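You operate a simulated robot arm through the tools that you are given. There is no shell and no other tool. Be economical: measure what you need, move in short steps, check, and stop when the job is done.

The job below is to be done with a simulated robot arm. You get a single attempt, and the scene is never put back.

TASK
With the grey meter, find the magenta patch on the long desk's sheet that misses 1.30 D; correct its zone.
Fine: meter back on its mat; white slider to magenta and ZONE dial to that patch's number, then MORE once if it read low, LESS once if high; leave the sheet; leave the long desk's other controls.

The check looks at the end state, three seconds after you hand in, the way a careful person would. Anything else that was tipped, shoved, dropped, spilled or broken makes it a failure. Flat cloth is picked up by pressing the open fingertips on it (5 to 10 N) and closing them slowly along it; thin cloth reads only 2 to 8 mm in the jaws.

THE ROBOT
A 7-joint arm with a two-finger parallel gripper, fixed in place. Base frame: the origin is at the foot of the arm, x ahead of it, y to its left, z up. Units: cm, rad, N and s.
With the tool pointing down near the work surface it reaches from about 46 to 92 cm from the base axis. Its first joint turns from -2.007 to 2.007 rad. Payload 3.91 kg.
The TCP is the grasp point between the finger pads, 3 cm short of the fingertips. In the tool frame z runs along the fingers and y along their closing line. The gripper opens to 11 cm. The fingers are 2 cm wide and 1 cm thick; the gripper's body (4.8 by 11.2 cm) begins 5.5 cm behind the TCP.
Orientation is that of the tool frame in the base frame, as a unit quaternion [w, x, y, z]. With the fingers straight down and closing along the base's y, the tool's x points along the base's -x, its y along +y and its z along -z.

THE INTERFACE
- The arm moves only by the tool servo_tool. Its argument "series" is a list of rows, each a list of 7 numbers: the turn, a rotation vector about the tool's x, y, z in rad, then the shift along the tool's x, y, z in m, then the finger opening in m, from 0 to 0.11. In form: [[rx, ry, rz, x, y, z, claw], ...]. A call has 1 to 8 rows; each row shifts and turns the commanded pose from where the row before left it, along the tool's axes as they then stand. Each row takes 0.2 s and may step no farther than 5 cm and 0.15 rad from the row before; otherwise, or with a gripper value out of range, the whole call is refused. Where a pose cannot be reached the arm comes as near as it can. A force on the tool above 40 N (or 10 N above the force at the start of the call, whichever is more), or a blocked arm, ends the call early, and 0.2 s more pass. Each finger travels about 15.3 cm/s and halts on what it meets, pressing with about 38 N; the grip force reading is that of the motor and also rises with nothing between the fingers. The clock runs only during rows and for 0.2 s after the last one: add rows that do not move to give the fingers time. It gives the time, the measured TCP pose, the force on the tool (base axes), the opening and the grip force at its end, in the units of the frame above (readings bear some noise), with the torque about the TCP (base axes, N m) and any sound that the robot's microphone picked up.
- Cameras (640 x 400 px; columns grow to the right, rows downward): "scene" is fixed at [39.79, 63.89, 148.8]; the picture's right is [-0.78, -0.63, 0.00], its down [-0.35, 0.44, -0.83] and it looks along [0.52, -0.65, -0.56] (base axes); focal length 279 px, centre (320, 200). "wrist" rides on the gripper at [7.2, 1.7, -10.3] in the tool frame; the picture's right is [-0.23, 0.97, 0.00], its down [-0.76, -0.18, -0.62] and it looks along [-0.61, -0.14, 0.78] (tool axes); focal length 222 px, centre (320, 200). There is no depth. A picture from a camera that has moved, and an enlarged one, comes with that camera's place and axes in the base frame and with its lens. The place of the scene camera against the robot may be out by one fixed shift of up to 2.5 cm in any direction.
- grab_frame(camera): a new picture of that camera. It takes no simulated time.
- move_column(by): slides the trunk up (or, below 0, down) by that many cm; the arm rides with it, the base frame stays. It gives what a move gives, with no picture.
- close_up(camera, box): a new picture of the part [left, top, right, bottom] of that camera's present view, enlarged. It takes no simulated time.
- hand_in(): hands the job in; it is judged then, once.

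Work in short steps. Places have to be worked out from the pictures, the camera data and where the tool is seen: move nearer, look again, correct. Check each grasp and each placing, and mend what went wrong. You have 120 turns and 68 pictures in all, those below and enlarged ones among them. Open the gripper and draw the arm clear of the work before you hand the job in, unless the task says otherwise; then end with one line.

The tools are called after ">>>" as a command line: name --pt "numbers of a row" for each row, then --argument value for the rest, lists and objects as JSON in quotes. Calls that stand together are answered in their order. servo_tool: Moves the arm, as the interface text tells. Its arguments: {"type":"object","properties":{"series":{"type":"array"}},"required":["series"]} The other tools are called the same way: move_column (by) slides the trunk up or down; grab_frame (camera) takes a picture; close_up (camera, box) takes an enlarged picture of a part of a camera's view; hand_in () hands the job in.

At the start:

```text
clock: 0.0
ee_pos: [47.72, 5.99, 129.43]
ee_rot: [0.0, 0.0, 1.0, 0.0]
ft_force: [-0.3, 0.3, -0.8]
torque: [-0.01, -0.01, 0.0]
gripper_width: 11.0
gripper_force: 0.1
trunk travel left (down, up): [-85.0, 14.0]
```

scene: 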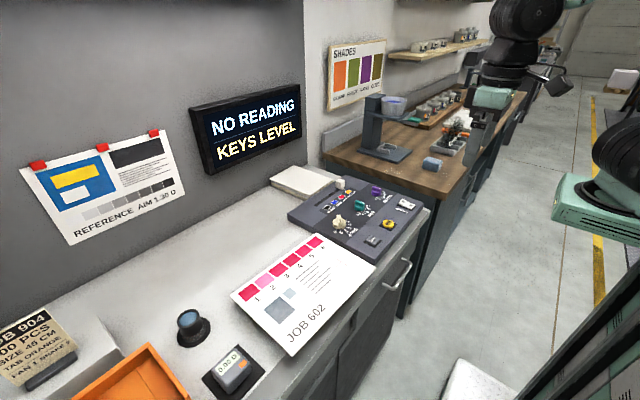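
wrist: 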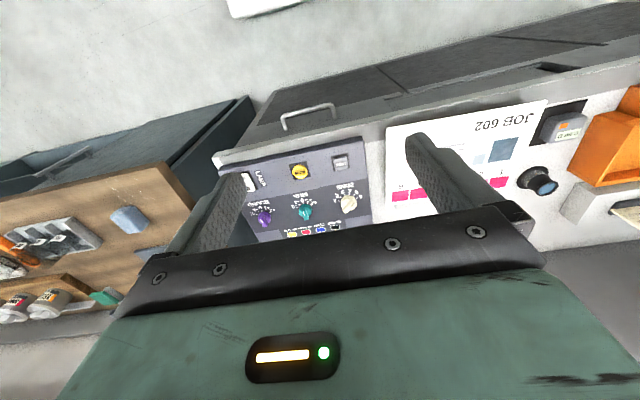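

The desk with the console, sheet and meter is in view. I'll enlarge the console, the sheet and meter, and the display.

>>> close_up --camera "scene" --box '[270, 160, 440, 266]'

>>> close_up --camera "scene" --box '[160, 220, 384, 400]'

>>> close_up --camera "wrist" --box '[200, 80, 640, 260]'

```text
3.76 times, centred on (355, 213) of scene
camera zoom: at [39.79, 63.89, 148.8], right [-0.78, -0.63, 0.0], down [-0.35, 0.44, -0.83], along [0.52, -0.65, -0.56], focal length 1050 px, centre (188, 151)
```

zoom: 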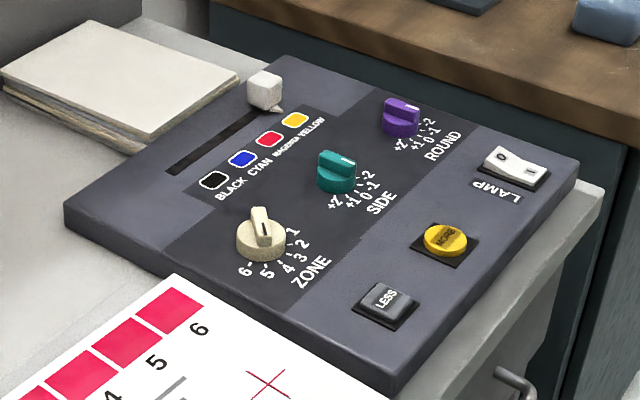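

```text
2.22 times, centred on (272, 310) of scene
camera zoom: at [39.79, 63.89, 148.8], right [-0.78, -0.63, 0.0], down [-0.35, 0.44, -0.83], along [0.52, -0.65, -0.56], focal length 620 px, centre (427, -44)
```

zoom: 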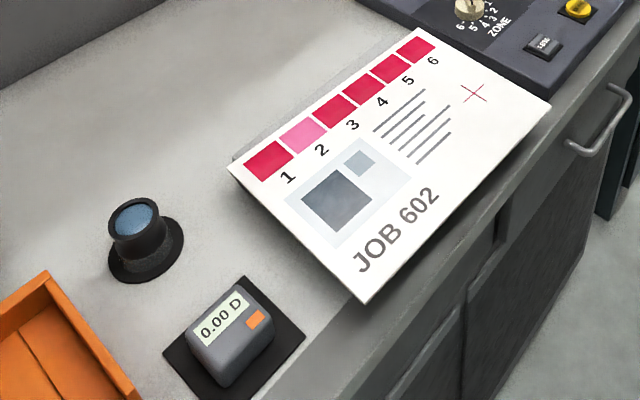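

```text
1.45 times, centred on (420, 170) of wrist
camera zoom: at [40.61, 7.67, 139.79], right [0.23, 0.97, 0.0], down [0.76, -0.18, 0.62], along [0.61, -0.14, -0.78], focal length 323 px, centre (174, 244)
```

zoom: 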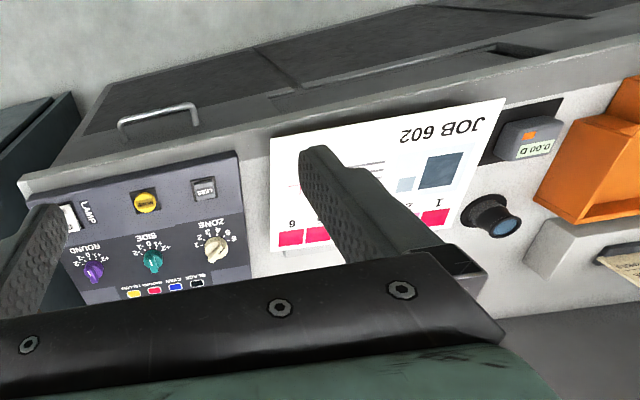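

Triangulating puts the meter near (69, 54, 93) and the desk top around z≈90, with ZONE near (80, 6). I'll move above the meter, staying high, and look.

>>> servo_tool --pt "0 0 0 -0.0158 0.04 0.012 0.11" --pt "0 0 0 -0.0158 0.04 0.012 0.11" --pt "0 0 0 -0.0158 0.04 0.012 0.11" --pt "0 0 0 -0.0158 0.04 0.012 0.11" --pt "0 0 0 -0.0158 0.04 0.012 0.11" --pt "0 0 0 -0.0158 0.04 0.012 0.11"

>>> servo_tool --pt "0 0 0 -0.0158 0.04 0.012 0.11" --pt "0 0 0 -0.0158 0.04 0.012 0.11" --pt "0 0 0 -0.0158 0.04 0.012 0.11" --pt "0 0 0 -0.0158 0.04 0.012 0.11" --pt "0 0 0 -0.0158 0.04 0.012 0.11" --pt "0 0 0 -0.0158 0.04 0.012 0.11"

>>> grab_frame --camera "wrist"

```text
clock: 1.4
ee_pos: [57.46, 30.02, 122.38]
ee_rot: [0.0, 0.001, 1.0, 0.0]
ft_force: [-0.6, -0.4, 0.2]
torque: [0.03, 0.02, 0.01]
gripper_width: 11.01
gripper_force: 0.0
trunk travel left (down, up): [-85.0, 14.0]
```

```text
clock: 2.8
ee_pos: [62.57, 47.34, 114.82]
ee_rot: [0.0, 0.001, 1.0, 0.0]
ft_force: [0.0, -0.9, -0.6]
torque: [0.01, -0.01, -0.01]
gripper_width: 11.02
gripper_force: 0.1
out of reach, approached as far as the arm can: row 5, 6
trunk travel left (down, up): [-85.0, 14.0]
```

```text
62 pictures are left
camera wrist: at [55.48, 49.1, 125.1], right [0.23, 0.97, 0.0], down [0.76, -0.18, 0.62], along [0.61, -0.14, -0.78], focal length 222 px, centre (320, 200)
```

wrist: 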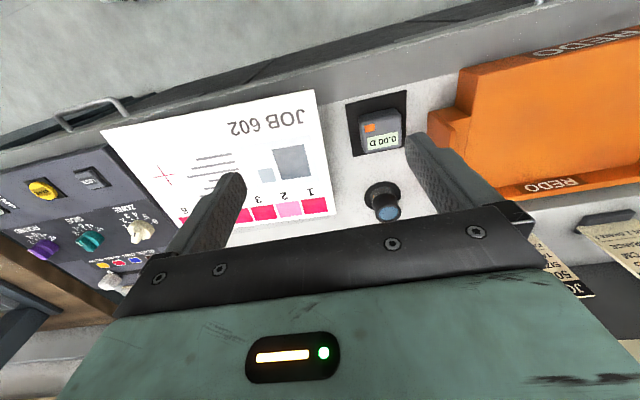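

The arm's reach ran out at r≈78 from this height, so the trunk should come down. I'll lower it 12 cm and look at the meter and tray again.

>>> move_column --by -12

>>> servo_tool --pt "0 0 0 -0.015 0.025 -0.01 0.08" --pt "0 0 0 -0.015 0.025 -0.01 0.08" --pt "0 0 0 -0.015 0.025 -0.01 0.08"

>>> grab_frame --camera "wrist"

```text
clock: 4.3
ee_pos: [62.63, 47.28, 102.81]
ee_rot: [0.0, 0.0, 1.0, 0.0]
ft_force: [-0.6, -0.3, -1.2]
torque: [-0.03, 0.02, -0.03]
gripper_width: 11.01
gripper_force: 0.1
trunk travel left (down, up): [-73.0, 26.0]
```

```text
clock: 5.1
ee_pos: [62.58, 47.35, 102.94]
ee_rot: [0.001, 0.0, 1.0, 0.0]
ft_force: [0.3, 0.8, 0.4]
torque: [0.04, 0.01, 0.01]
gripper_width: 8.0
gripper_force: 0.1
out of reach, approached as far as the arm can: row 1, 2, 3
trunk travel left (down, up): [-73.0, 26.0]
```

```text
61 pictures are left
camera wrist: at [55.46, 49.12, 113.31], right [0.23, 0.97, 0.0], down [0.76, -0.18, 0.62], along [0.61, -0.14, -0.78], focal length 222 px, centre (320, 200)
```

wrist: 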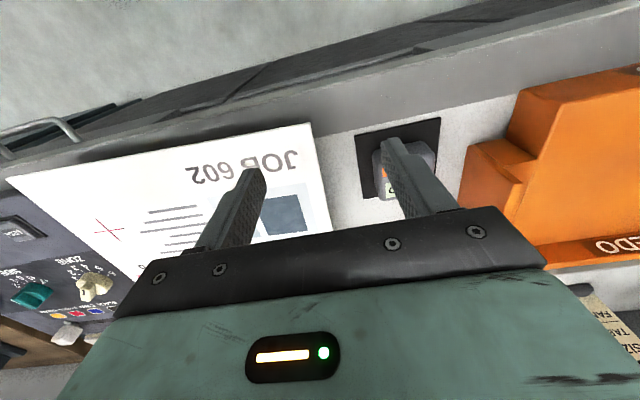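

Reach evidently improves the lower the tool is below the shoulder, so I should raise the trunk, not lower it. I'll raise it fully and descend with the arm instead.

>>> move_column --by 26

>>> servo_tool --pt "0 0 0 0 0.0 0.05 0.08" --pt "0 0 0 0 0.0 0.05 0.08" --pt "0 0 0 0 0 0.05 0.08" --pt "0 0 0 -0.015 0.025 0.02 0.08" --pt "0 0 0 -0.015 0.025 0 0.08" --pt "0 0 0 -0.015 0.025 0 0.08"

>>> grab_frame --camera "wrist"

```text
clock: 7.8
ee_pos: [62.6, 47.33, 129.02]
ee_rot: [0.0, -0.001, 1.0, 0.0]
ft_force: [0.2, -0.6, 0.4]
torque: [0.0, 0.02, 0.02]
gripper_width: 8.0
gripper_force: 0.0
trunk travel left (down, up): [-99.0, 0.0]
```

```text
clock: 9.2
ee_pos: [62.38, 47.58, 113.23]
ee_rot: [0.0, 0.001, 1.0, 0.0]
ft_force: [-0.2, -1.2, -0.6]
torque: [-0.02, 0.0, 0.02]
gripper_width: 8.01
gripper_force: 0.0
out of reach, approached as far as the arm can: row 4, 5, 6
trunk travel left (down, up): [-99.0, 0.0]
```

```text
60 pictures are left
camera wrist: at [55.25, 49.29, 123.5], right [0.23, 0.97, 0.0], down [0.76, -0.18, 0.62], along [0.61, -0.14, -0.78], focal length 222 px, centre (320, 200)
```

wrist: 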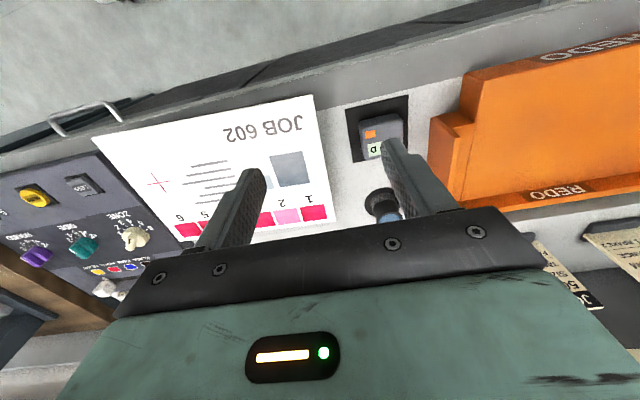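

The same limit (r≈78) shows up at two heights, so it may be a wrist limit tied to the fixed yaw. I'll turn the tool toward the radial direction and try moving out again.

>>> servo_tool --pt "0 0 -0.15 0 0 0 0.08" --pt "0 0 -0.15 0 0 0 0.08" --pt "0 0 -0.15 0 0 0 0.08" --pt "0 0 -0.15 0 0 0 0.08" --pt "0 0 0 -0.04 0 0 0.08"

```text
clock: 10.4
ee_pos: [62.97, 47.04, 113.5]
ee_rot: [0.0, -0.297, 0.955, -0.001]
ft_force: [0.0, -0.7, 0.0]
torque: [0.0, -0.02, -0.02]
gripper_width: 7.99
gripper_force: 0.3
out of reach, approached as far as the arm can: row 5
trunk travel left (down, up): [-99.0, 0.0]
```

Yaw is not the limit. I'll test descending at this radius, then pushing outward.

>>> servo_tool --pt "0 0 0 0 0 0.02 0.08" --pt "0 0 0 0 0 0.03 0.08" --pt "0 0 0 -0.02 0 0 0.08" --pt "0 0 0 -0.02 0 0 0.08" --pt "0 0 0 0 0 0 0.08"

```text
clock: 11.6
ee_pos: [63.41, 45.82, 108.77]
ee_rot: [0.0, -0.294, 0.956, 0.0]
ft_force: [0.1, -0.5, 0.2]
torque: [0.03, -0.01, 0.02]
gripper_width: 8.0
gripper_force: 0.0
out of reach, approached as far as the arm can: row 2, 3, 4
trunk travel left (down, up): [-99.0, 0.0]
```

The limit is about the same everywhere. I'll look at the arm's shape in the scene view.

>>> grab_frame --camera "scene"

```text
59 pictures are left
```

scene: 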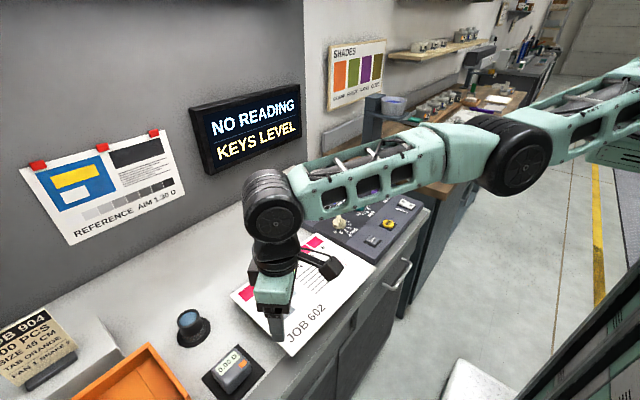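

The picture suggests the shoulder sits high, with the arm sloping down to the wrist, so being higher relative to the trunk might extend the reach. I'll test that in free air by rising and pushing out.

>>> servo_tool --pt "0 0 0 0 0 -0.05 0.08" --pt "0 0 0 0 0 -0.05 0.08" --pt "0 0 0 0 0 -0.05 0.08" --pt "0 0 0 0 0 -0.05 0.08" --pt "0 0 0 0 0 -0.05 0.08" --pt "0 0 0 -0.03 0 0 0.08" --pt "0 0 0 -0.03 0 0 0.08" --pt "0 0 0 -0.03 0 0 0.08"

```text
clock: 13.4
ee_pos: [64.91, 44.62, 133.34]
ee_rot: [0.0, -0.295, 0.955, 0.0]
ft_force: [0.9, 0.4, -0.5]
torque: [0.0, 0.01, -0.02]
gripper_width: 8.01
gripper_force: 0.1
out of reach, approached as far as the arm can: row 1, 2, 5, 6, 7, 8
trunk travel left (down, up): [-99.0, 0.0]
```

The limit of ~78.5 persists. I'll check whether it is the same straight ahead: turn the yaw back, swing right, then push forward.

>>> servo_tool --pt "0 0 0.15 0.03 0 0 0.08" --pt "0 0 0.15 0.03 0 0 0.08" --pt "0 0 0.15 0.0 0 0 0.08" --pt "0 0 0.15 0 0 0 0.08" --pt "0 0 0 0 -0.05 0 0.08" --pt "0 0 0 0 -0.05 0 0.08" --pt "0 0 0 0 -0.05 0 0.08" --pt "0 0 0 0 -0.05 0 0.08"

>>> servo_tool --pt "0 0 0 0 -0.05 0 0.08" --pt "0 0 0 -0.04 0 0.02 0.08" --pt "0 0 0 -0.04 0 0.02 0.08" --pt "0 0 0 -0.04 0 0.02 0.08" --pt "0 0 0 -0.04 0 0.02 0.08" --pt "0 0 0 -0.04 0 0.02 0.08" --pt "0 0 0 -0.04 0 0 0.08" --pt "0 0 0 -0.04 0 0 0.08"

```text
clock: 15.4
ee_pos: [68.77, 39.77, 136.8]
ee_rot: [-0.006, -0.031, 0.999, -0.007]
ft_force: [-0.3, -0.1, -0.3]
torque: [-0.03, 0.06, 0.01]
gripper_width: 7.99
gripper_force: 0.0
out of reach, approached as far as the arm can: row 1, 2, 5, 6, 7, 8
trunk travel left (down, up): [-99.0, 0.0]
stopped in row 8: the arm was blocked; the commanded pose is now the measured one
```

```text
clock: 16.2
ee_pos: [69.25, 40.42, 136.66]
ee_rot: [0.005, -0.087, 0.996, -0.001]
ft_force: [0.9, 0.1, -0.5]
torque: [0.01, -0.02, -0.01]
gripper_width: 7.98
gripper_force: 0.1
out of reach, approached as far as the arm can: row 1, 2, 3, 4
trunk travel left (down, up): [-99.0, 0.0]
stopped in row 4: the arm was blocked; the commanded pose is now the measured one
```

It seems the command kept accumulating beyond reach in those tests, and it has now been reset to the measured pose. I'll retract cleanly first.

>>> servo_tool --pt "0 0 0 0.04 0 0 0.08" --pt "0 0 0 0.04 0 0 0.08" --pt "0 0 0 0.04 -0.02 0 0.08" --pt "0 0 0 0 0 0 0.08"

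>>> grab_frame --camera "scene"

```text
clock: 16.7
ee_pos: [68.67, 39.79, 137.11]
ee_rot: [-0.012, -0.089, 0.996, -0.016]
ft_force: [-1.2, 0.7, 0.5]
torque: [-0.03, -0.04, -0.02]
gripper_width: 7.99
gripper_force: 0.0
out of reach, approached as far as the arm can: row 1, 2
trunk travel left (down, up): [-99.0, 0.0]
stopped in row 2: the arm was blocked; the commanded pose is now the measured one
```

```text
58 pictures are left
```

scene: 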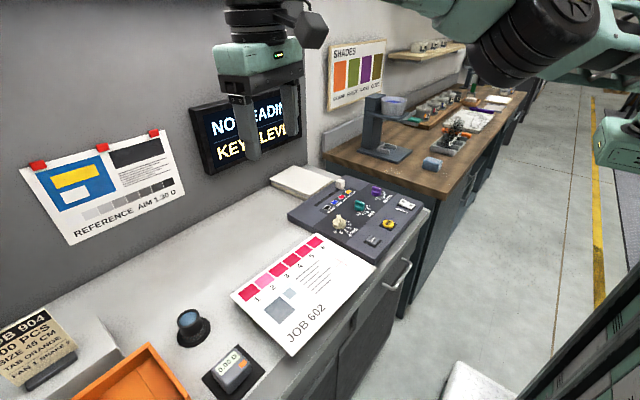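

The arm seems stuck at a joint limit high up. I'll try going straight down in small steps.

>>> servo_tool --pt "0 0 0 0 0 0.02 0.08" --pt "0 0 0 0 0 0.02 0.08" --pt "0 0 0 0 0 0.02 0.08" --pt "0 0 0 0 0 0.02 0.08" --pt "0 0 0 0 0 0 0.08"

```text
clock: 17.0
ee_pos: [68.31, 39.47, 137.2]
ee_rot: [-0.023, -0.087, 0.996, -0.025]
ft_force: [-1.8, 1.3, 0.8]
torque: [-0.08, -0.1, 0.01]
gripper_width: 7.99
gripper_force: 0.1
trunk travel left (down, up): [-99.0, 0.0]
stopped in row 1: the arm was blocked; the commanded pose is now the measured one
```

Only tiny forces are felt, so the arm may be lagging through a configuration change. I'll hold still, then creep.

>>> servo_tool --pt "0 0 0 0 0 0 0.08" --pt "0 0 0 0 0 0 0.08" --pt "0 0 0 0 0 0 0.08" --pt "0 0 0 0.003 0 0 0.08" --pt "0 0 0 0.003 0 0 0.08" --pt "0 0 0 0.003 0 0 0.08"

>>> grab_frame --camera "wrist"

```text
clock: 17.4
ee_pos: [67.51, 38.54, 137.63]
ee_rot: [-0.046, -0.103, 0.993, -0.042]
ft_force: [-1.5, 0.1, 0.1]
torque: [-0.01, -0.07, 0.03]
gripper_width: 8.02
gripper_force: 0.0
trunk travel left (down, up): [-99.0, 0.0]
stopped in row 1: the arm was blocked; the commanded pose is now the measured one
```

```text
57 pictures are left
camera wrist: at [61.01, 39.84, 148.44], right [0.02, 1.0, -0.1], down [0.83, 0.04, 0.56], along [0.56, -0.09, -0.83], focal length 222 px, centre (320, 200)
```

wrist: 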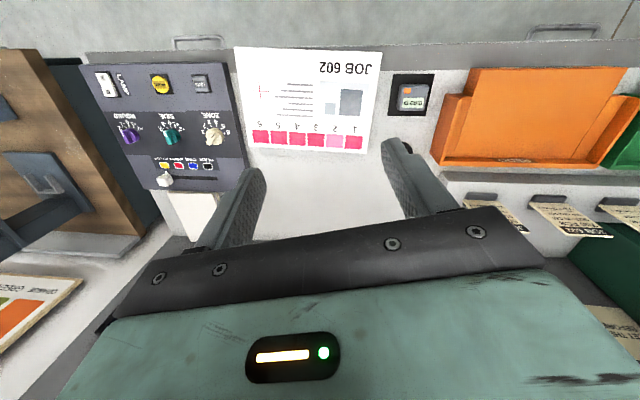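

This is a helpful overview picture. The arm drifts about 1 cm per call even when told to hold, so it is travelling to a new joint solution. I'll give it a few more holds.

>>> servo_tool --pt "0 0 0 0 0 0 0.08"

>>> servo_tool --pt "0 0 0 0 0 0 0.08"

>>> servo_tool --pt "0 0 0 0 0 0 0.08" --pt "0 0 0 0 0 0 0.08" --pt "0 0 0 0 0 0 0.08"

```text
clock: 17.7
ee_pos: [62.62, 37.78, 135.97]
ee_rot: [-0.162, -0.06, 0.985, -0.001]
ft_force: [5.8, -10.3, 1.0]
torque: [0.94, 0.51, -0.3]
gripper_width: 8.0
gripper_force: 0.1
trunk travel left (down, up): [-99.0, 0.0]
stopped in row 1: the arm was blocked; the commanded pose is now the measured one
```

```text
clock: 18.0
ee_pos: [65.49, 55.56, 123.06]
ee_rot: [-0.15, -0.199, 0.966, -0.067]
ft_force: [8.8, 4.8, 25.5]
torque: [-0.04, 0.15, 0.14]
gripper_width: 8.01
gripper_force: 0.6
trunk travel left (down, up): [-99.0, 0.0]
stopped in row 1: the arm was blocked; the commanded pose is now the measured one
```

```text
clock: 18.3
ee_pos: [67.6, 14.94, 125.0]
ee_rot: [-0.175, 0.019, 0.973, -0.149]
ft_force: [-1.5, -53.6, -16.7]
torque: [3.64, 0.04, -0.85]
gripper_width: 8.03
gripper_force: 0.3
trunk travel left (down, up): [-99.0, 0.0]
stopped in row 1: the arm was blocked; the commanded pose is now the measured one
```

The arm swung hard. I'll look before doing anything more.

>>> grab_frame --camera "scene"

>>> servo_tool --pt "0 0 0 0 0 0 0.08"

```text
56 pictures are left
```

scene: 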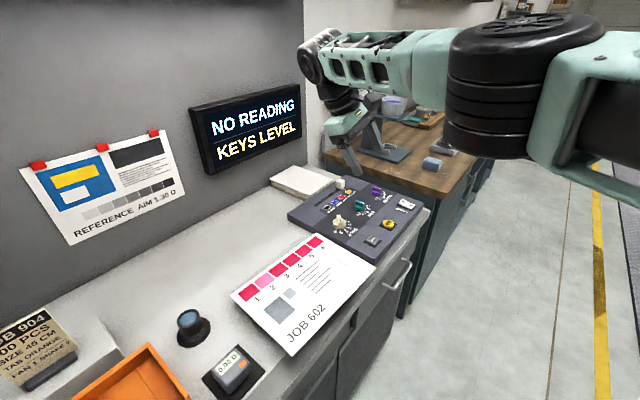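

```text
clock: 18.7
ee_pos: [72.25, -35.42, 121.25]
ee_rot: [-0.046, 0.08, 0.986, -0.137]
ft_force: [16.4, 27.3, 11.9]
torque: [-2.09, 1.14, -0.69]
gripper_width: 8.0
gripper_force: 0.1
trunk travel left (down, up): [-99.0, 0.0]
stopped in row 1: the arm was blocked; the commanded pose is now the measured one
```

>>> servo_tool --pt "0 0 0 0 0 0 0.08"

>>> grab_frame --camera "scene"

```text
clock: 19.0
ee_pos: [-2.21, -79.08, 118.57]
ee_rot: [-0.053, 0.599, 0.789, -0.124]
ft_force: [-41.2, 58.8, -11.8]
torque: [-4.44, -3.2, 0.64]
gripper_width: 8.0
gripper_force: 0.1
trunk travel left (down, up): [-99.0, 0.0]
stopped in row 1: the arm was blocked; the commanded pose is now the measured one
```

```text
55 pictures are left
```

scene: 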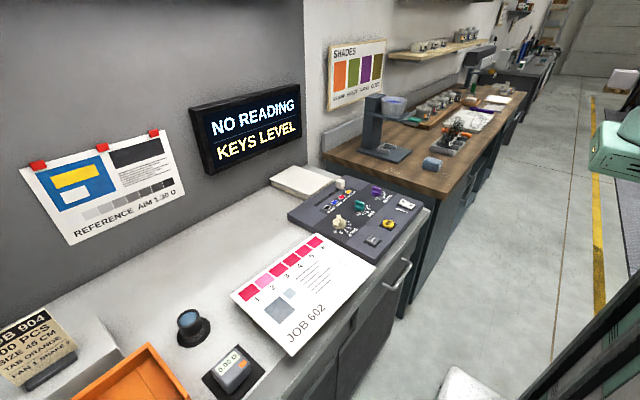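

The scene is intact. The arm has swung away to the right in free air, so I'll keep holding to let it settle.

>>> servo_tool --pt "0 0 0 0 0 0 0.08" --pt "0 0 0 0 0 0 0.08" --pt "0 0 0 0 0 0 0.08"

>>> servo_tool --pt "0 0 0 0 0 0 0.08" --pt "0 0 0 0 0 0 0.08" --pt "0 0 0 0 0 0 0.08"

```text
clock: 19.3
ee_pos: [30.73, -102.59, 120.55]
ee_rot: [-0.115, 0.36, 0.911, -0.166]
ft_force: [1.6, 9.2, 9.3]
torque: [-0.63, -0.17, 0.07]
gripper_width: 7.99
gripper_force: 0.0
trunk travel left (down, up): [-99.0, 0.0]
stopped in row 1: the arm was blocked; the commanded pose is now the measured one
```

```text
clock: 19.7
ee_pos: [36.78, -94.04, 126.58]
ee_rot: [-0.103, 0.404, 0.886, -0.205]
ft_force: [4.2, -31.5, 2.0]
torque: [2.4, 0.17, -0.99]
gripper_width: 7.99
gripper_force: 0.1
trunk travel left (down, up): [-99.0, 0.0]
stopped in row 1: the arm was blocked; the commanded pose is now the measured one
```

>>> servo_tool --pt "0 0 0 0 0 0 0.08" --pt "0 0 0 0 0 0 0.08" --pt "0 0 0 0 0 0 0.08"

>>> servo_tool --pt "0 0 0 0 0 0 0.08" --pt "0 0 0 0 0 0 0.08" --pt "0 0 0 0 0 0 0.08"

>>> grab_frame --camera "scene"

>>> grab_frame --camera "wrist"

```text
clock: 20.0
ee_pos: [42.03, -70.36, 138.19]
ee_rot: [0.016, 0.409, 0.876, -0.256]
ft_force: [2.5, -5.5, -2.3]
torque: [0.27, 0.22, -0.13]
gripper_width: 7.99
gripper_force: 0.0
trunk travel left (down, up): [-99.0, 0.0]
stopped in row 1: the arm was blocked; the commanded pose is now the measured one
```

```text
clock: 20.3
ee_pos: [45.32, -38.11, 145.82]
ee_rot: [0.055, 0.282, 0.89, -0.353]
ft_force: [-2.0, -12.6, 7.0]
torque: [1.15, -0.11, 0.01]
gripper_width: 8.0
gripper_force: 0.0
trunk travel left (down, up): [-99.0, 0.0]
stopped in row 1: the arm was blocked; the commanded pose is now the measured one
```

```text
54 pictures are left
```

scene: 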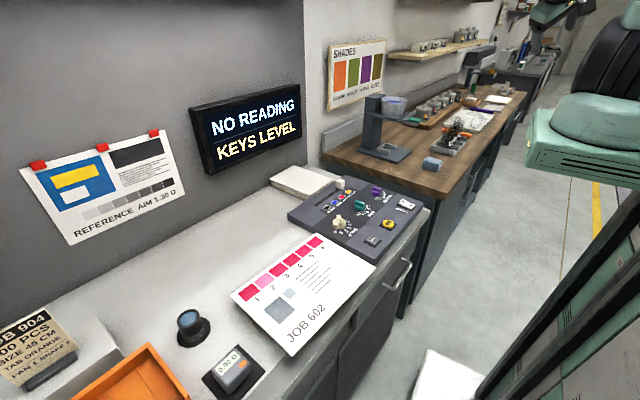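

```text
53 pictures are left
camera wrist: at [41.39, -26.95, 150.37], right [0.72, 0.47, -0.51], down [0.6, -0.05, 0.8], along [0.35, -0.88, -0.32], focal length 222 px, centre (320, 200)
```

wrist: 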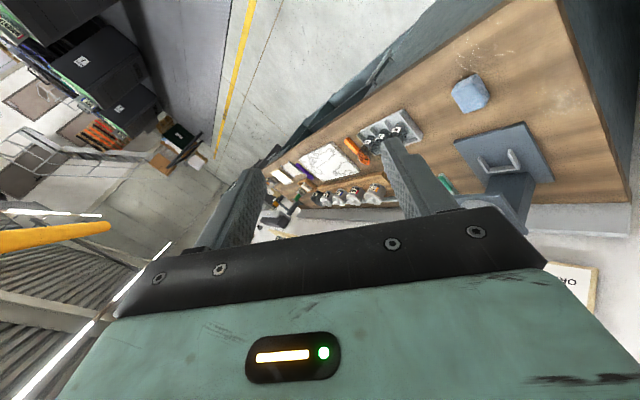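

>>> servo_tool --pt "0 0 0 0 0 0 0.08" --pt "0 0 0 0 0 0 0.08" --pt "0 0 0 0 0 0 0.08"

>>> servo_tool --pt "0 0 0 0 0 0 0.08" --pt "0 0 0 0 0 0 0.08" --pt "0 0 0 0 0 0 0.08"

>>> servo_tool --pt "0 0 0 0 0 0 0.08" --pt "0 0 0 0 0 0 0.08" --pt "0 0 0 0 0 0 0.08"

```text
clock: 20.6
ee_pos: [29.46, -71.02, 135.77]
ee_rot: [0.053, 0.459, 0.834, -0.303]
ft_force: [18.2, -9.0, 4.1]
torque: [0.7, 1.08, -0.96]
gripper_width: 7.99
gripper_force: 0.0
trunk travel left (down, up): [-99.0, 0.0]
stopped in row 1: the arm was blocked; the commanded pose is now the measured one
```

```text
clock: 21.0
ee_pos: [11.32, -69.22, 138.93]
ee_rot: [0.098, 0.472, 0.804, -0.347]
ft_force: [31.8, -18.4, -5.3]
torque: [0.75, 1.95, -1.85]
gripper_width: 7.99
gripper_force: 0.0
trunk travel left (down, up): [-99.0, 0.0]
stopped in row 1: the arm was blocked; the commanded pose is now the measured one
```

```text
clock: 21.3
ee_pos: [0.07, -52.99, 139.83]
ee_rot: [0.108, 0.431, 0.829, -0.34]
ft_force: [-3.5, -0.6, -0.3]
torque: [-0.01, -0.22, 0.13]
gripper_width: 8.0
gripper_force: 0.2
trunk travel left (down, up): [-99.0, 0.0]
stopped in row 1: the arm was blocked; the commanded pose is now the measured one
```

The arm is still bouncing around. A trunk move holds the joints for longer, so I'll use one to settle the arm.

>>> move_column --by -14

>>> servo_tool --pt "0 0 0 0 0 0 0.08"

```text
clock: 21.6
ee_pos: [1.23, -55.34, 139.9]
ee_rot: [0.102, 0.445, 0.82, -0.344]
ft_force: [-1.3, 0.6, -0.1]
torque: [-0.01, -0.07, 0.08]
gripper_width: 8.0
gripper_force: 0.1
trunk travel left (down, up): [-98.8, 0.2]
stopped: the arm was blocked; the commanded pose is now the measured one
```

```text
clock: 22.0
ee_pos: [2.05, -55.59, 139.82]
ee_rot: [0.102, 0.446, 0.82, -0.343]
ft_force: [1.0, -0.6, 0.1]
torque: [-0.03, 0.03, -0.03]
gripper_width: 8.02
gripper_force: 0.2
trunk travel left (down, up): [-98.8, 0.2]
```

The arm has settled and is free of the block. Next I'll level the tool to straight down here in free air, about 0.73 rad in five rows.

>>> servo_tool --pt "-0.1034 0.1038 0 0 0 0 0.08" --pt "-0.1034 0.1038 0 0 0 0 0.08" --pt "-0.1034 0.1038 0 0 0 0 0.08" --pt "-0.1034 0.1038 0 0 0 0 0.08" --pt "-0.1034 0.1038 0 0 0 0 0.08"

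```text
clock: 23.2
ee_pos: [1.87, -55.63, 139.71]
ee_rot: [0.0, 0.478, 0.878, -0.001]
ft_force: [-0.6, 0.0, 0.4]
torque: [-0.01, 0.0, -0.01]
gripper_width: 8.02
gripper_force: 0.1
trunk travel left (down, up): [-98.8, 0.2]
```

The tool is straight down. I'll swing back to the front along an arc at a safe radius and height.

>>> servo_tool --pt "0 0 0 -0.0113 0.042 0 0.08" --pt "0 0 0 -0.0113 0.042 0 0.08" --pt "0 0 0 -0.0113 0.042 0 0.08" --pt "0 0 0 -0.0113 0.042 0 0.08" --pt "0 0 0 -0.0113 0.042 0 0.08" --pt "0 0 0 -0.0113 0.042 0 0.08" --pt "0 0 0 -0.0113 0.042 0 0.08" --pt "0 0 0 -0.0113 0.042 0 0.08"

>>> servo_tool --pt "0 0 -0.14 0 0 0 0.08" --pt "0 0 -0.14 0 0 0 0.08" --pt "0 0 -0.14 0 0 0 0.08" --pt "0 0 -0.14 0 0 0 0.08" --pt "0 0 -0.14 0 0 0 0.08" --pt "0 0 -0.14 0 0 0 0.08" --pt "0 0 -0.14 0 0 0 0.08"

```text
clock: 25.0
ee_pos: [34.77, -44.96, 139.78]
ee_rot: [0.0, 0.477, 0.879, -0.001]
ft_force: [0.5, 0.0, -0.4]
torque: [0.03, 0.02, 0.01]
gripper_width: 8.03
gripper_force: 0.1
trunk travel left (down, up): [-98.8, 0.2]
```

```text
clock: 26.6
ee_pos: [34.92, -44.9, 139.72]
ee_rot: [0.001, 0.007, 1.0, -0.002]
ft_force: [0.7, 0.1, -0.2]
torque: [0.01, 0.02, 0.02]
gripper_width: 8.0
gripper_force: 0.0
trunk travel left (down, up): [-98.8, 0.2]
```

Clean behaviour now. I'll carry on to the front of the console.

>>> servo_tool --pt "0 0 0 -0.02 0.045 0 0.08" --pt "0 0 0 -0.02 0.045 0 0.08" --pt "0 0 0 -0.02 0.045 0 0.08" --pt "0 0 0 -0.02 0.045 0 0.08" --pt "0 0 0 -0.02 0.045 0 0.08" --pt "0 0 0 -0.02 0.045 0 0.08" --pt "0 0 0 -0.02 0.045 0 0.08" --pt "0 0 0 -0.02 0.045 0 0.08"

>>> servo_tool --pt "0 0 0 -0.02 0.0 0.02 0.08" --pt "0 0 0 -0.02 0.0 0.02 0.08" --pt "0 0 0 -0.02 0.0 0.02 0.08" --pt "0 0 0 -0.02 0.0 0.02 0.08"

>>> grab_frame --camera "scene"

```text
clock: 28.4
ee_pos: [51.71, -9.21, 139.55]
ee_rot: [0.0, 0.009, 1.0, -0.001]
ft_force: [1.0, -0.9, -0.5]
torque: [0.04, 0.0, -0.02]
gripper_width: 8.01
gripper_force: 0.1
trunk travel left (down, up): [-98.8, 0.2]
```

```text
clock: 29.4
ee_pos: [59.55, -9.4, 131.86]
ee_rot: [0.0, 0.007, 1.0, 0.0]
ft_force: [-0.7, 1.0, 0.0]
torque: [0.0, -0.03, 0.0]
gripper_width: 8.01
gripper_force: 0.0
trunk travel left (down, up): [-98.8, 0.2]
```

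```text
52 pictures are left
```

scene: 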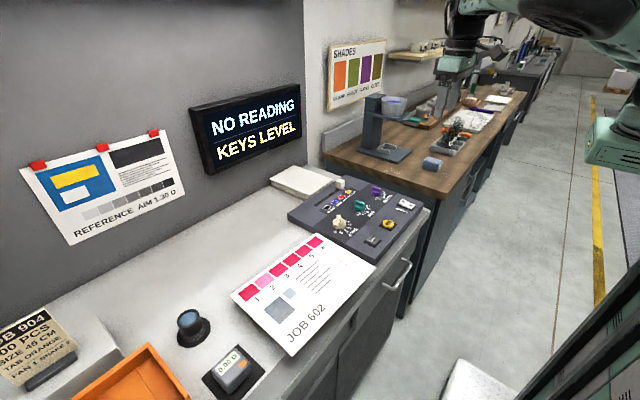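

Objects so far: ZONE ≈(79.5, 6), slider ≈(92, −12), patches from about (80.4, 17) for 6 to (81.4, 42) for 1. I'll probe the forward reach near y=0 in careful steps so the command never runs away.

>>> servo_tool --pt "0 0 0 -0.02 0.03 0.04 0.08" --pt "0 0 0 -0.02 0.03 0.04 0.08" --pt "0 0 0 -0.02 0.03 0.04 0.08" --pt "0 0 0 -0.02 0.0 0.02 0.08" --pt "0 0 0 -0.03 0 0 0.08" --pt "0 0 0 -0.03 0 0 0.08" --pt "0 0 0 -0.03 0 0 0.08" --pt "0 0 0 -0.01 0 0 0.08"

```text
refused: row 1 steps farther than a row can; nothing moved
```

>>> servo_tool --pt "0 0 0 -0.02 0.025 0.035 0.08" --pt "0 0 0 -0.02 0.025 0.035 0.08" --pt "0 0 0 -0.02 0.03 0.03 0.08" --pt "0 0 0 -0.02 0.0 0.02 0.08" --pt "0 0 0 -0.03 0 0 0.08" --pt "0 0 0 -0.03 0 0 0.08" --pt "0 0 0 -0.03 0 0 0.08" --pt "0 0 0 -0.01 0 0 0.08"

```text
clock: 31.2
ee_pos: [77.87, -1.67, 119.68]
ee_rot: [0.0, 0.008, 1.0, 0.0]
ft_force: [0.4, 0.0, -0.6]
torque: [-0.06, 0.02, 0.02]
gripper_width: 7.99
gripper_force: 0.0
trunk travel left (down, up): [-98.8, 0.2]
```

That was fine to x≈78. I'll go on outward.

>>> servo_tool --pt "0 0 0 -0.02 0 0 0.08" --pt "0 0 0 -0.02 0 0 0.08"

```text
clock: 31.8
ee_pos: [81.76, -1.75, 119.75]
ee_rot: [-0.001, 0.009, 1.0, -0.001]
ft_force: [0.0, 0.5, 0.4]
torque: [-0.04, 0.01, 0.0]
gripper_width: 8.01
gripper_force: 0.1
trunk travel left (down, up): [-98.8, 0.2]
```

>>> servo_tool --pt "0 0 0 -0.01 0 0.03 0.08" --pt "0 0 0 -0.01 0 0.03 0.08" --pt "0 0 0 -0.01 0 0.03 0.08" --pt "0 0 0 -0.01 0 0.03 0.08"

>>> grab_frame --camera "wrist"

```text
clock: 32.8
ee_pos: [85.85, -1.72, 107.41]
ee_rot: [0.0, 0.009, 1.0, 0.0]
ft_force: [-0.2, 0.1, 1.3]
torque: [0.0, -0.02, -0.01]
gripper_width: 7.98
gripper_force: 0.0
trunk travel left (down, up): [-98.8, 0.2]
```

```text
51 pictures are left
camera wrist: at [78.65, 0.08, 117.83], right [0.24, 0.97, 0.0], down [0.76, -0.19, 0.62], along [0.6, -0.15, -0.78], focal length 222 px, centre (320, 200)
```

wrist: 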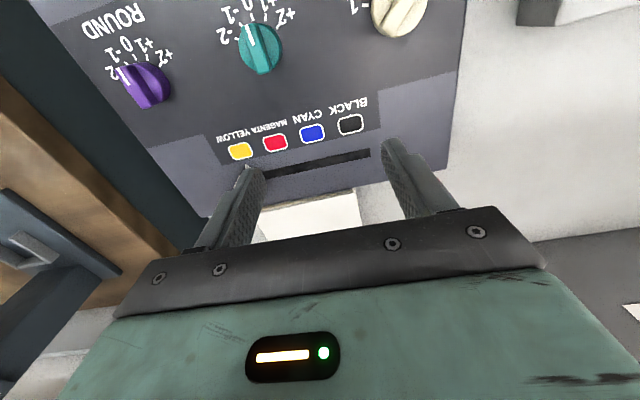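

Reach is good in this configuration (86 cm). The slot runs along y at x≈92, yellow is at y≈−12.2 and magenta at y≈−7.7. I'll go to the meter now, in small checked steps.

>>> servo_tool --pt "0 0 0 0.04 0.02 -0.01 0.08" --pt "0 0 0 0.04 0.025 -0.01 0.08" --pt "0 0 0 0.04 0.025 -0.01 0.08" --pt "0 0 0 0.04 0.025 -0.01 0.08" --pt "0 0 0 0.02 0.045 0 0.08" --pt "0 0 0 0.0 0.045 0 0.08" --pt "0 0 0 0.0 0.045 0 0.08" --pt "0 0 0 0.0 0.045 0 0.08"

>>> servo_tool --pt "0 0 0 0 0.045 0 0.08" --pt "0 0 0 0 0.045 0 0.08" --pt "0 0 0 0 0.045 0 0.08"

```text
clock: 34.6
ee_pos: [67.99, 22.83, 111.61]
ee_rot: [0.0, 0.009, 1.0, 0.0]
ft_force: [-0.1, -0.1, 0.5]
torque: [-0.05, 0.02, 0.03]
gripper_width: 8.01
gripper_force: 0.1
out of reach, approached as far as the arm can: row 8
trunk travel left (down, up): [-98.8, 0.2]
```

```text
clock: 35.4
ee_pos: [68.03, 22.77, 111.66]
ee_rot: [0.0, 0.008, 1.0, -0.001]
ft_force: [0.4, 0.8, -0.7]
torque: [-0.02, 0.0, 0.03]
gripper_width: 7.99
gripper_force: 0.0
out of reach, approached as far as the arm can: row 1, 2, 3
trunk travel left (down, up): [-98.8, 0.2]
```

At this point +y is blocked at y≈23, so it is a joint limit rather than radius. I'll bring the command back inside, then try turning the tool toward the radial direction.

>>> servo_tool --pt "0 0 0 0 -0.045 0 0.08" --pt "0 0 0 0 -0.045 0 0.08" --pt "0 0 0 0 -0.045 0 0.08" --pt "0 0 0 0 -0.045 0 0.08" --pt "0 0 0 0.0 -0.02 0 0.08" --pt "0 0 -0.15 0 0 0 0.08" --pt "0 0 -0.15 0 0 0 0.08" --pt "0 0 -0.1 0 0 0 0.08"

>>> grab_frame --camera "scene"

```text
clock: 37.2
ee_pos: [67.75, 2.69, 111.67]
ee_rot: [0.0, -0.191, 0.982, -0.001]
ft_force: [0.3, 0.0, -0.2]
torque: [0.02, -0.02, -0.01]
gripper_width: 8.02
gripper_force: 0.1
trunk travel left (down, up): [-98.8, 0.2]
```

```text
50 pictures are left
```

scene: 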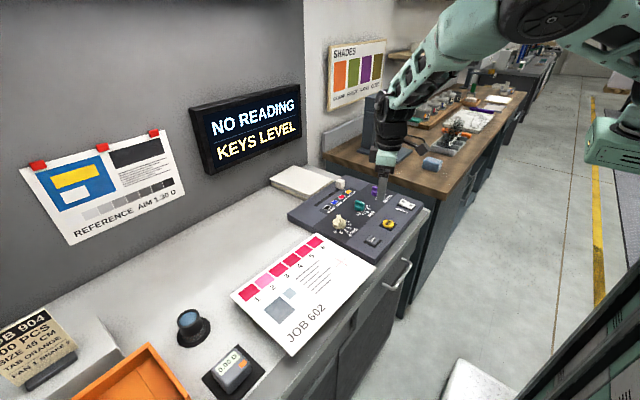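

The command is in fact reset to the measured pose after an unreachable row, which is good. With the yaw turned 0.38, I'll try moving left again.

>>> servo_tool --pt "0 0 0 -0.0169 0.0417 0 0.08" --pt "0 0 0 -0.0169 0.0417 0 0.08" --pt "0 0 0 -0.0169 0.0417 0 0.08" --pt "0 0 0 -0.0169 0.0417 0 0.08" --pt "0 0 0 -0.0169 0.0417 0 0.08" --pt "0 0 0 -0.0169 0.0417 0 0.08" --pt "0 0 0 -0.0169 0.0417 0 0.08" --pt "0 0 0 -0.0169 0.0417 0 0.08"

```text
clock: 39.0
ee_pos: [67.76, 35.64, 111.62]
ee_rot: [0.0, -0.193, 0.981, 0.0]
ft_force: [-0.4, 0.9, -1.6]
torque: [-0.06, -0.02, 0.02]
gripper_width: 8.0
gripper_force: 0.1
out of reach, approached as far as the arm can: row 8
trunk travel left (down, up): [-98.8, 0.2]
```

The limit moved out to y≈36. I'll turn further and continue.

>>> servo_tool --pt "0 0 -0.15 0 0 0 0.08" --pt "0 0 -0.15 0 0 0 0.08" --pt "0 0 -0.1 0 0 0 0.08" --pt "0 0 0 -0.032 0.0325 0 0.08" --pt "0 0 0 -0.032 0.0325 0 0.08" --pt "0 0 0 -0.032 0.0325 0 0.08" --pt "0 0 0 -0.032 0.0325 0 0.08"

>>> grab_frame --camera "scene"

```text
clock: 40.6
ee_pos: [66.03, 44.11, 112.36]
ee_rot: [0.0, -0.382, 0.924, 0.0]
ft_force: [0.2, -0.1, 0.3]
torque: [-0.02, 0.04, -0.01]
gripper_width: 8.01
gripper_force: 0.0
out of reach, approached as far as the arm can: row 5, 6, 7
trunk travel left (down, up): [-98.8, 0.2]
```

```text
49 pictures are left
```

scene: 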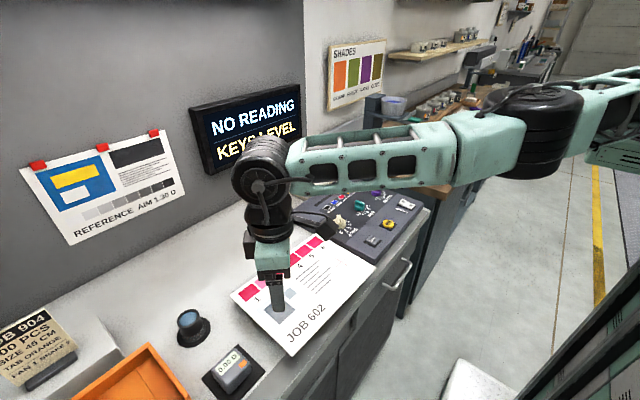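

Fitting the limit points (r grows toward −y) suggests the effective axis is near (0, −20) with R≈92. On that fit the meter and patches 1–3 lie beyond straight-down reach, and I'd need an outward tilt. First a closer look at the meter.

>>> grab_frame --camera "wrist"

>>> close_up --camera "scene" --box '[180, 300, 290, 400]'

```text
48 pictures are left
camera wrist: at [59.69, 40.24, 122.75], right [-0.53, 0.85, 0.0], down [0.67, 0.41, 0.62], along [0.53, 0.33, -0.78], focal length 222 px, centre (320, 200)
```

wrist: 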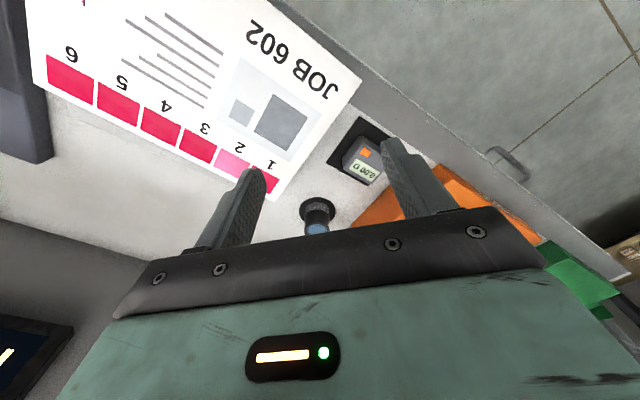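

```text
4.00 times, centred on (235, 350) of scene
camera zoom: at [39.79, 63.89, 148.8], right [-0.78, -0.63, 0.0], down [-0.35, 0.44, -0.83], along [0.52, -0.65, -0.56], focal length 1116 px, centre (660, -400)
```

zoom: 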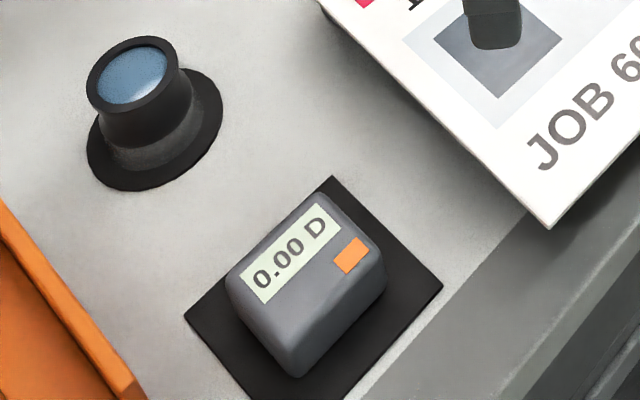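

I'll test the axis hypothesis by going to y≈25 and pushing +x: a limit near x=80 means the axis is offset, near 88 means it is at the origin.

>>> servo_tool --pt "0 0 0 0.0336 -0.0336 0 0.08" --pt "0 0 0 0.0336 -0.0336 0 0.08" --pt "0 0 0 0.0336 -0.0336 0 0.08" --pt "0 0 0 0.0336 -0.0336 0 0.08" --pt "0 0 0 -0.0212 -0.0212 0 0.08" --pt "0 0 0 -0.0212 -0.0212 0 0.08" --pt "0 0 0 -0.0212 -0.0212 0 0.08" --pt "0 0 0 -0.0212 -0.0212 0 0.08"

>>> servo_tool --pt "0 0 0 -0.0141 -0.0141 0 0.08" --pt "0 0 0 -0.0141 -0.0141 0 0.08" --pt "0 0 0 -0.0141 -0.0141 0 0.08" --pt "0 0 0 -0.0141 -0.0141 0 0.08" --pt "0 0 0 -0.0141 -0.0141 0 0.08"

```text
clock: 42.4
ee_pos: [77.76, 25.19, 112.19]
ee_rot: [0.0, -0.381, 0.924, -0.001]
ft_force: [-0.3, -0.3, 0.4]
torque: [0.0, -0.03, 0.04]
gripper_width: 8.01
gripper_force: 0.1
trunk travel left (down, up): [-98.8, 0.2]
```

```text
clock: 43.6
ee_pos: [84.34, 23.81, 112.35]
ee_rot: [-0.001, -0.382, 0.924, 0.0]
ft_force: [0.3, 0.3, -0.2]
torque: [-0.03, -0.01, 0.01]
gripper_width: 8.0
gripper_force: 0.0
out of reach, approached as far as the arm can: row 3, 4, 5
trunk travel left (down, up): [-98.8, 0.2]
```

Neither value fits cleanly (limit 84 at y≈24), so the yaw may matter. I'll turn the yaw back by 0.45 here and push again.

>>> servo_tool --pt "0 0 0.15 0.007 0.007 0 0.08" --pt "0 0 0.15 0 0 0 0.08" --pt "0 0 0.15 0 0 0 0.08" --pt "0 0 0 -0.019 -0.0065 0 0.08" --pt "0 0 0 -0.019 -0.0065 0 0.08" --pt "0 0 0 -0.019 -0.0065 0 0.08"

>>> grab_frame --camera "scene"

```text
clock: 45.0
ee_pos: [83.75, 23.48, 113.18]
ee_rot: [0.0, -0.191, 0.982, 0.0]
ft_force: [-0.8, 0.2, 0.3]
torque: [0.01, -0.01, -0.01]
gripper_width: 8.0
gripper_force: 0.0
out of reach, approached as far as the arm can: row 3, 4, 5, 6
trunk travel left (down, up): [-98.8, 0.2]
```

```text
46 pictures are left
```

scene: 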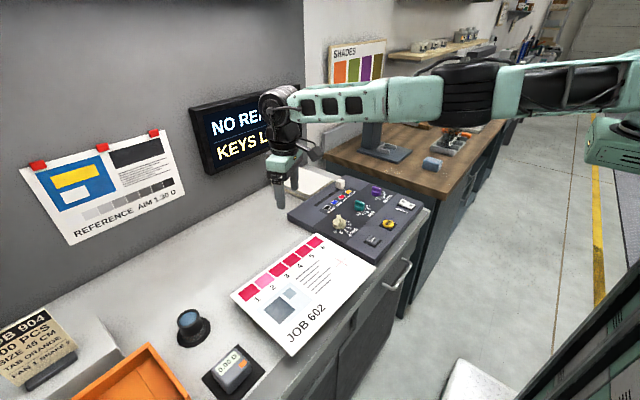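

The limit points fit an axis near (7.5, −27) with R≈92, and the arm is straight there. The meter (103 away) therefore needs a tilt toward +y with the fingers closing along x. I'll retract, then turn the yaw to 90°.

>>> servo_tool --pt "0 0 0 0.046 0.008 -0.005 0.08" --pt "0 0 0 0.046 0.008 -0.005 0.08" --pt "0 0 0 0.046 0.008 -0.005 0.08" --pt "0 0 0 0.046 0.008 -0.005 0.08"

>>> servo_tool --pt "0 0 -0.149 0 0 0 0.08" --pt "0 0 -0.149 0 0 0 0.08" --pt "0 0 -0.149 0 0 0 0.08" --pt "0 0 -0.149 0 0 0 0.08" --pt "0 0 -0.149 0 0 0 0.08" --pt "0 0 -0.149 0 0 0 0.08" --pt "0 0 -0.149 0 0 0 0.08" --pt "0 0 -0.149 0 0 0 0.08"

```text
clock: 46.0
ee_pos: [65.39, 19.39, 115.26]
ee_rot: [0.0, -0.192, 0.981, 0.0]
ft_force: [-0.6, -0.4, 0.0]
torque: [0.0, 0.02, 0.02]
gripper_width: 8.0
gripper_force: 0.0
trunk travel left (down, up): [-98.8, 0.2]
```

```text
clock: 47.8
ee_pos: [65.36, 19.37, 115.23]
ee_rot: [0.001, 0.71, -0.704, 0.001]
ft_force: [-0.3, -0.5, 0.2]
torque: [0.0, -0.01, 0.01]
gripper_width: 8.0
gripper_force: 0.1
trunk travel left (down, up): [-98.8, 0.2]
```

Yaw is at 90°. I'll move +y over the sheet for a clear look at the meter and patches before tilting.

>>> servo_tool --pt "0 0 0 -0.045 0 0 0.1" --pt "0 0 0 -0.045 0 0 0.1" --pt "0 0 0 -0.045 0 0 0.1" --pt "0 0 0 -0.045 0 0 0.1"

>>> grab_frame --camera "wrist"

```text
clock: 48.8
ee_pos: [65.28, 37.25, 115.29]
ee_rot: [0.001, 0.709, -0.705, 0.0]
ft_force: [0.8, -0.4, 1.2]
torque: [0.02, -0.01, 0.01]
gripper_width: 10.0
gripper_force: 0.0
trunk travel left (down, up): [-98.8, 0.2]
```

```text
45 pictures are left
camera wrist: at [63.78, 30.13, 125.68], right [-0.97, 0.22, 0.0], down [0.17, 0.76, 0.62], along [0.14, 0.61, -0.78], focal length 222 px, centre (320, 200)
```

wrist: 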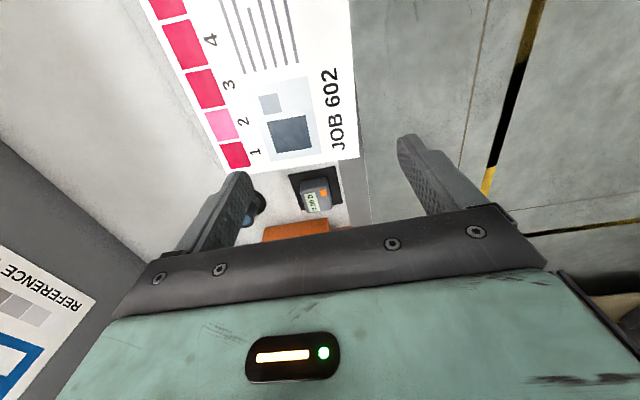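

The meter is at ≈(70.3, 54.5), patch 1 ≈(82.6, 44.8), patch 2 ≈(82.5, 39.5), and the desk is at z≈90.7. I'll lower the trunk 12 cm and tilt the tool toward +y.

>>> move_column --by -12

>>> servo_tool --pt "0 -0.14 0 0 0 0 0.1" --pt "0 -0.14 0 0 0 0 0.1" --pt "0 -0.14 0 0 0 0 0.1" --pt "0 -0.14 0 0 0 0 0.1" --pt "0 -0.14 0 0 0 0 0.1"

```text
clock: 50.3
ee_pos: [65.35, 37.26, 103.35]
ee_rot: [0.0, 0.709, -0.706, 0.0]
ft_force: [0.3, 0.5, -1.4]
torque: [0.02, -0.03, -0.01]
gripper_width: 10.03
gripper_force: 0.0
trunk travel left (down, up): [-86.8, 12.2]
```

```text
clock: 51.5
ee_pos: [65.34, 37.43, 103.35]
ee_rot: [-0.242, 0.666, -0.662, -0.244]
ft_force: [0.0, -0.1, 0.0]
torque: [0.01, -0.01, -0.02]
gripper_width: 10.0
gripper_force: 0.0
trunk travel left (down, up): [-86.8, 12.2]
```

The tilt works. Now I'll move out over the meter at the same height.

>>> servo_tool --pt "0 0 0 -0.0306 -0.0125 0.0258 0.1" --pt "0 0 0 -0.0306 -0.0125 0.0258 0.1" --pt "0 0 0 -0.0306 -0.0125 0.0258 0.1" --pt "0 0 0 -0.0306 -0.0125 0.0258 0.1"

>>> grab_frame --camera "scene"

```text
clock: 52.5
ee_pos: [70.16, 53.34, 103.25]
ee_rot: [-0.241, 0.666, -0.663, -0.242]
ft_force: [-0.3, 0.3, 0.7]
torque: [-0.05, -0.05, -0.02]
gripper_width: 9.97
gripper_force: 0.1
trunk travel left (down, up): [-86.8, 12.2]
```

```text
44 pictures are left
```

scene: 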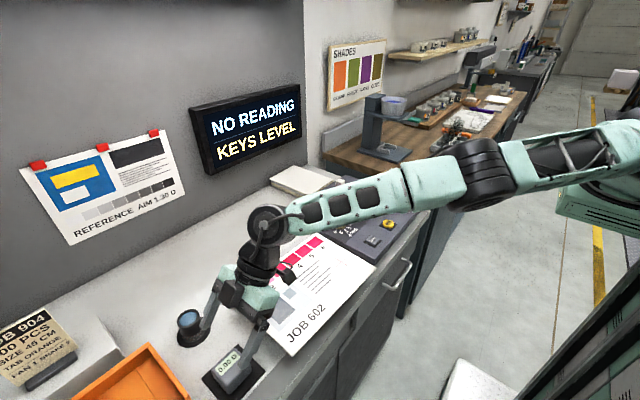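

Reachable. I'll take a close-up of the fingers relative to the meter and loupe.

>>> close_up --camera "scene" --box '[170, 280, 300, 400]'

>>> grab_frame --camera "wrist"

```text
3.33 times, centred on (235, 340) of scene
camera zoom: at [39.79, 63.89, 148.8], right [-0.78, -0.63, 0.0], down [-0.35, 0.44, -0.83], along [0.52, -0.65, -0.56], focal length 930 px, centre (603, -267)
```

zoom: 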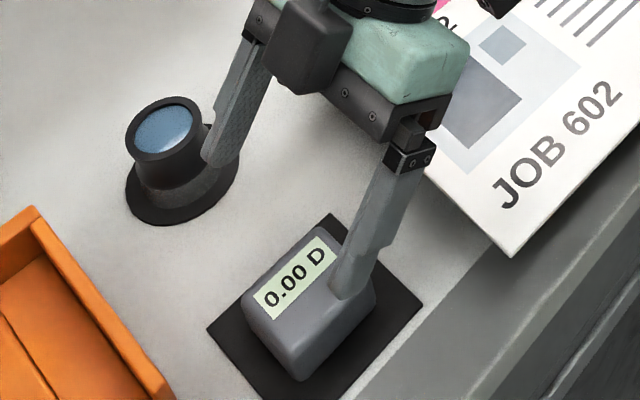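

```text
42 pictures are left
camera wrist: at [68.51, 41.21, 106.56], right [-0.97, 0.17, 0.15], down [0.18, 0.18, 0.97], along [0.14, 0.97, -0.21], focal length 222 px, centre (320, 200)
```

wrist: 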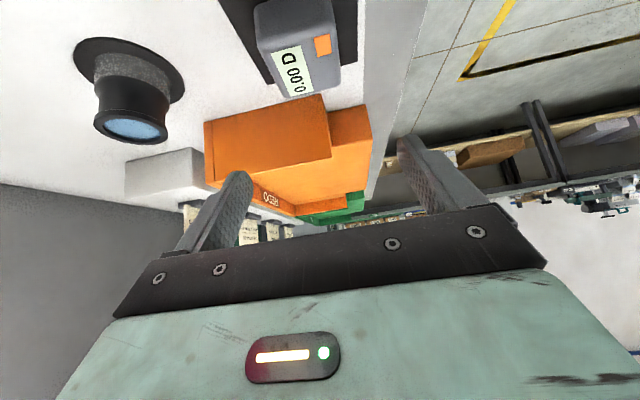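

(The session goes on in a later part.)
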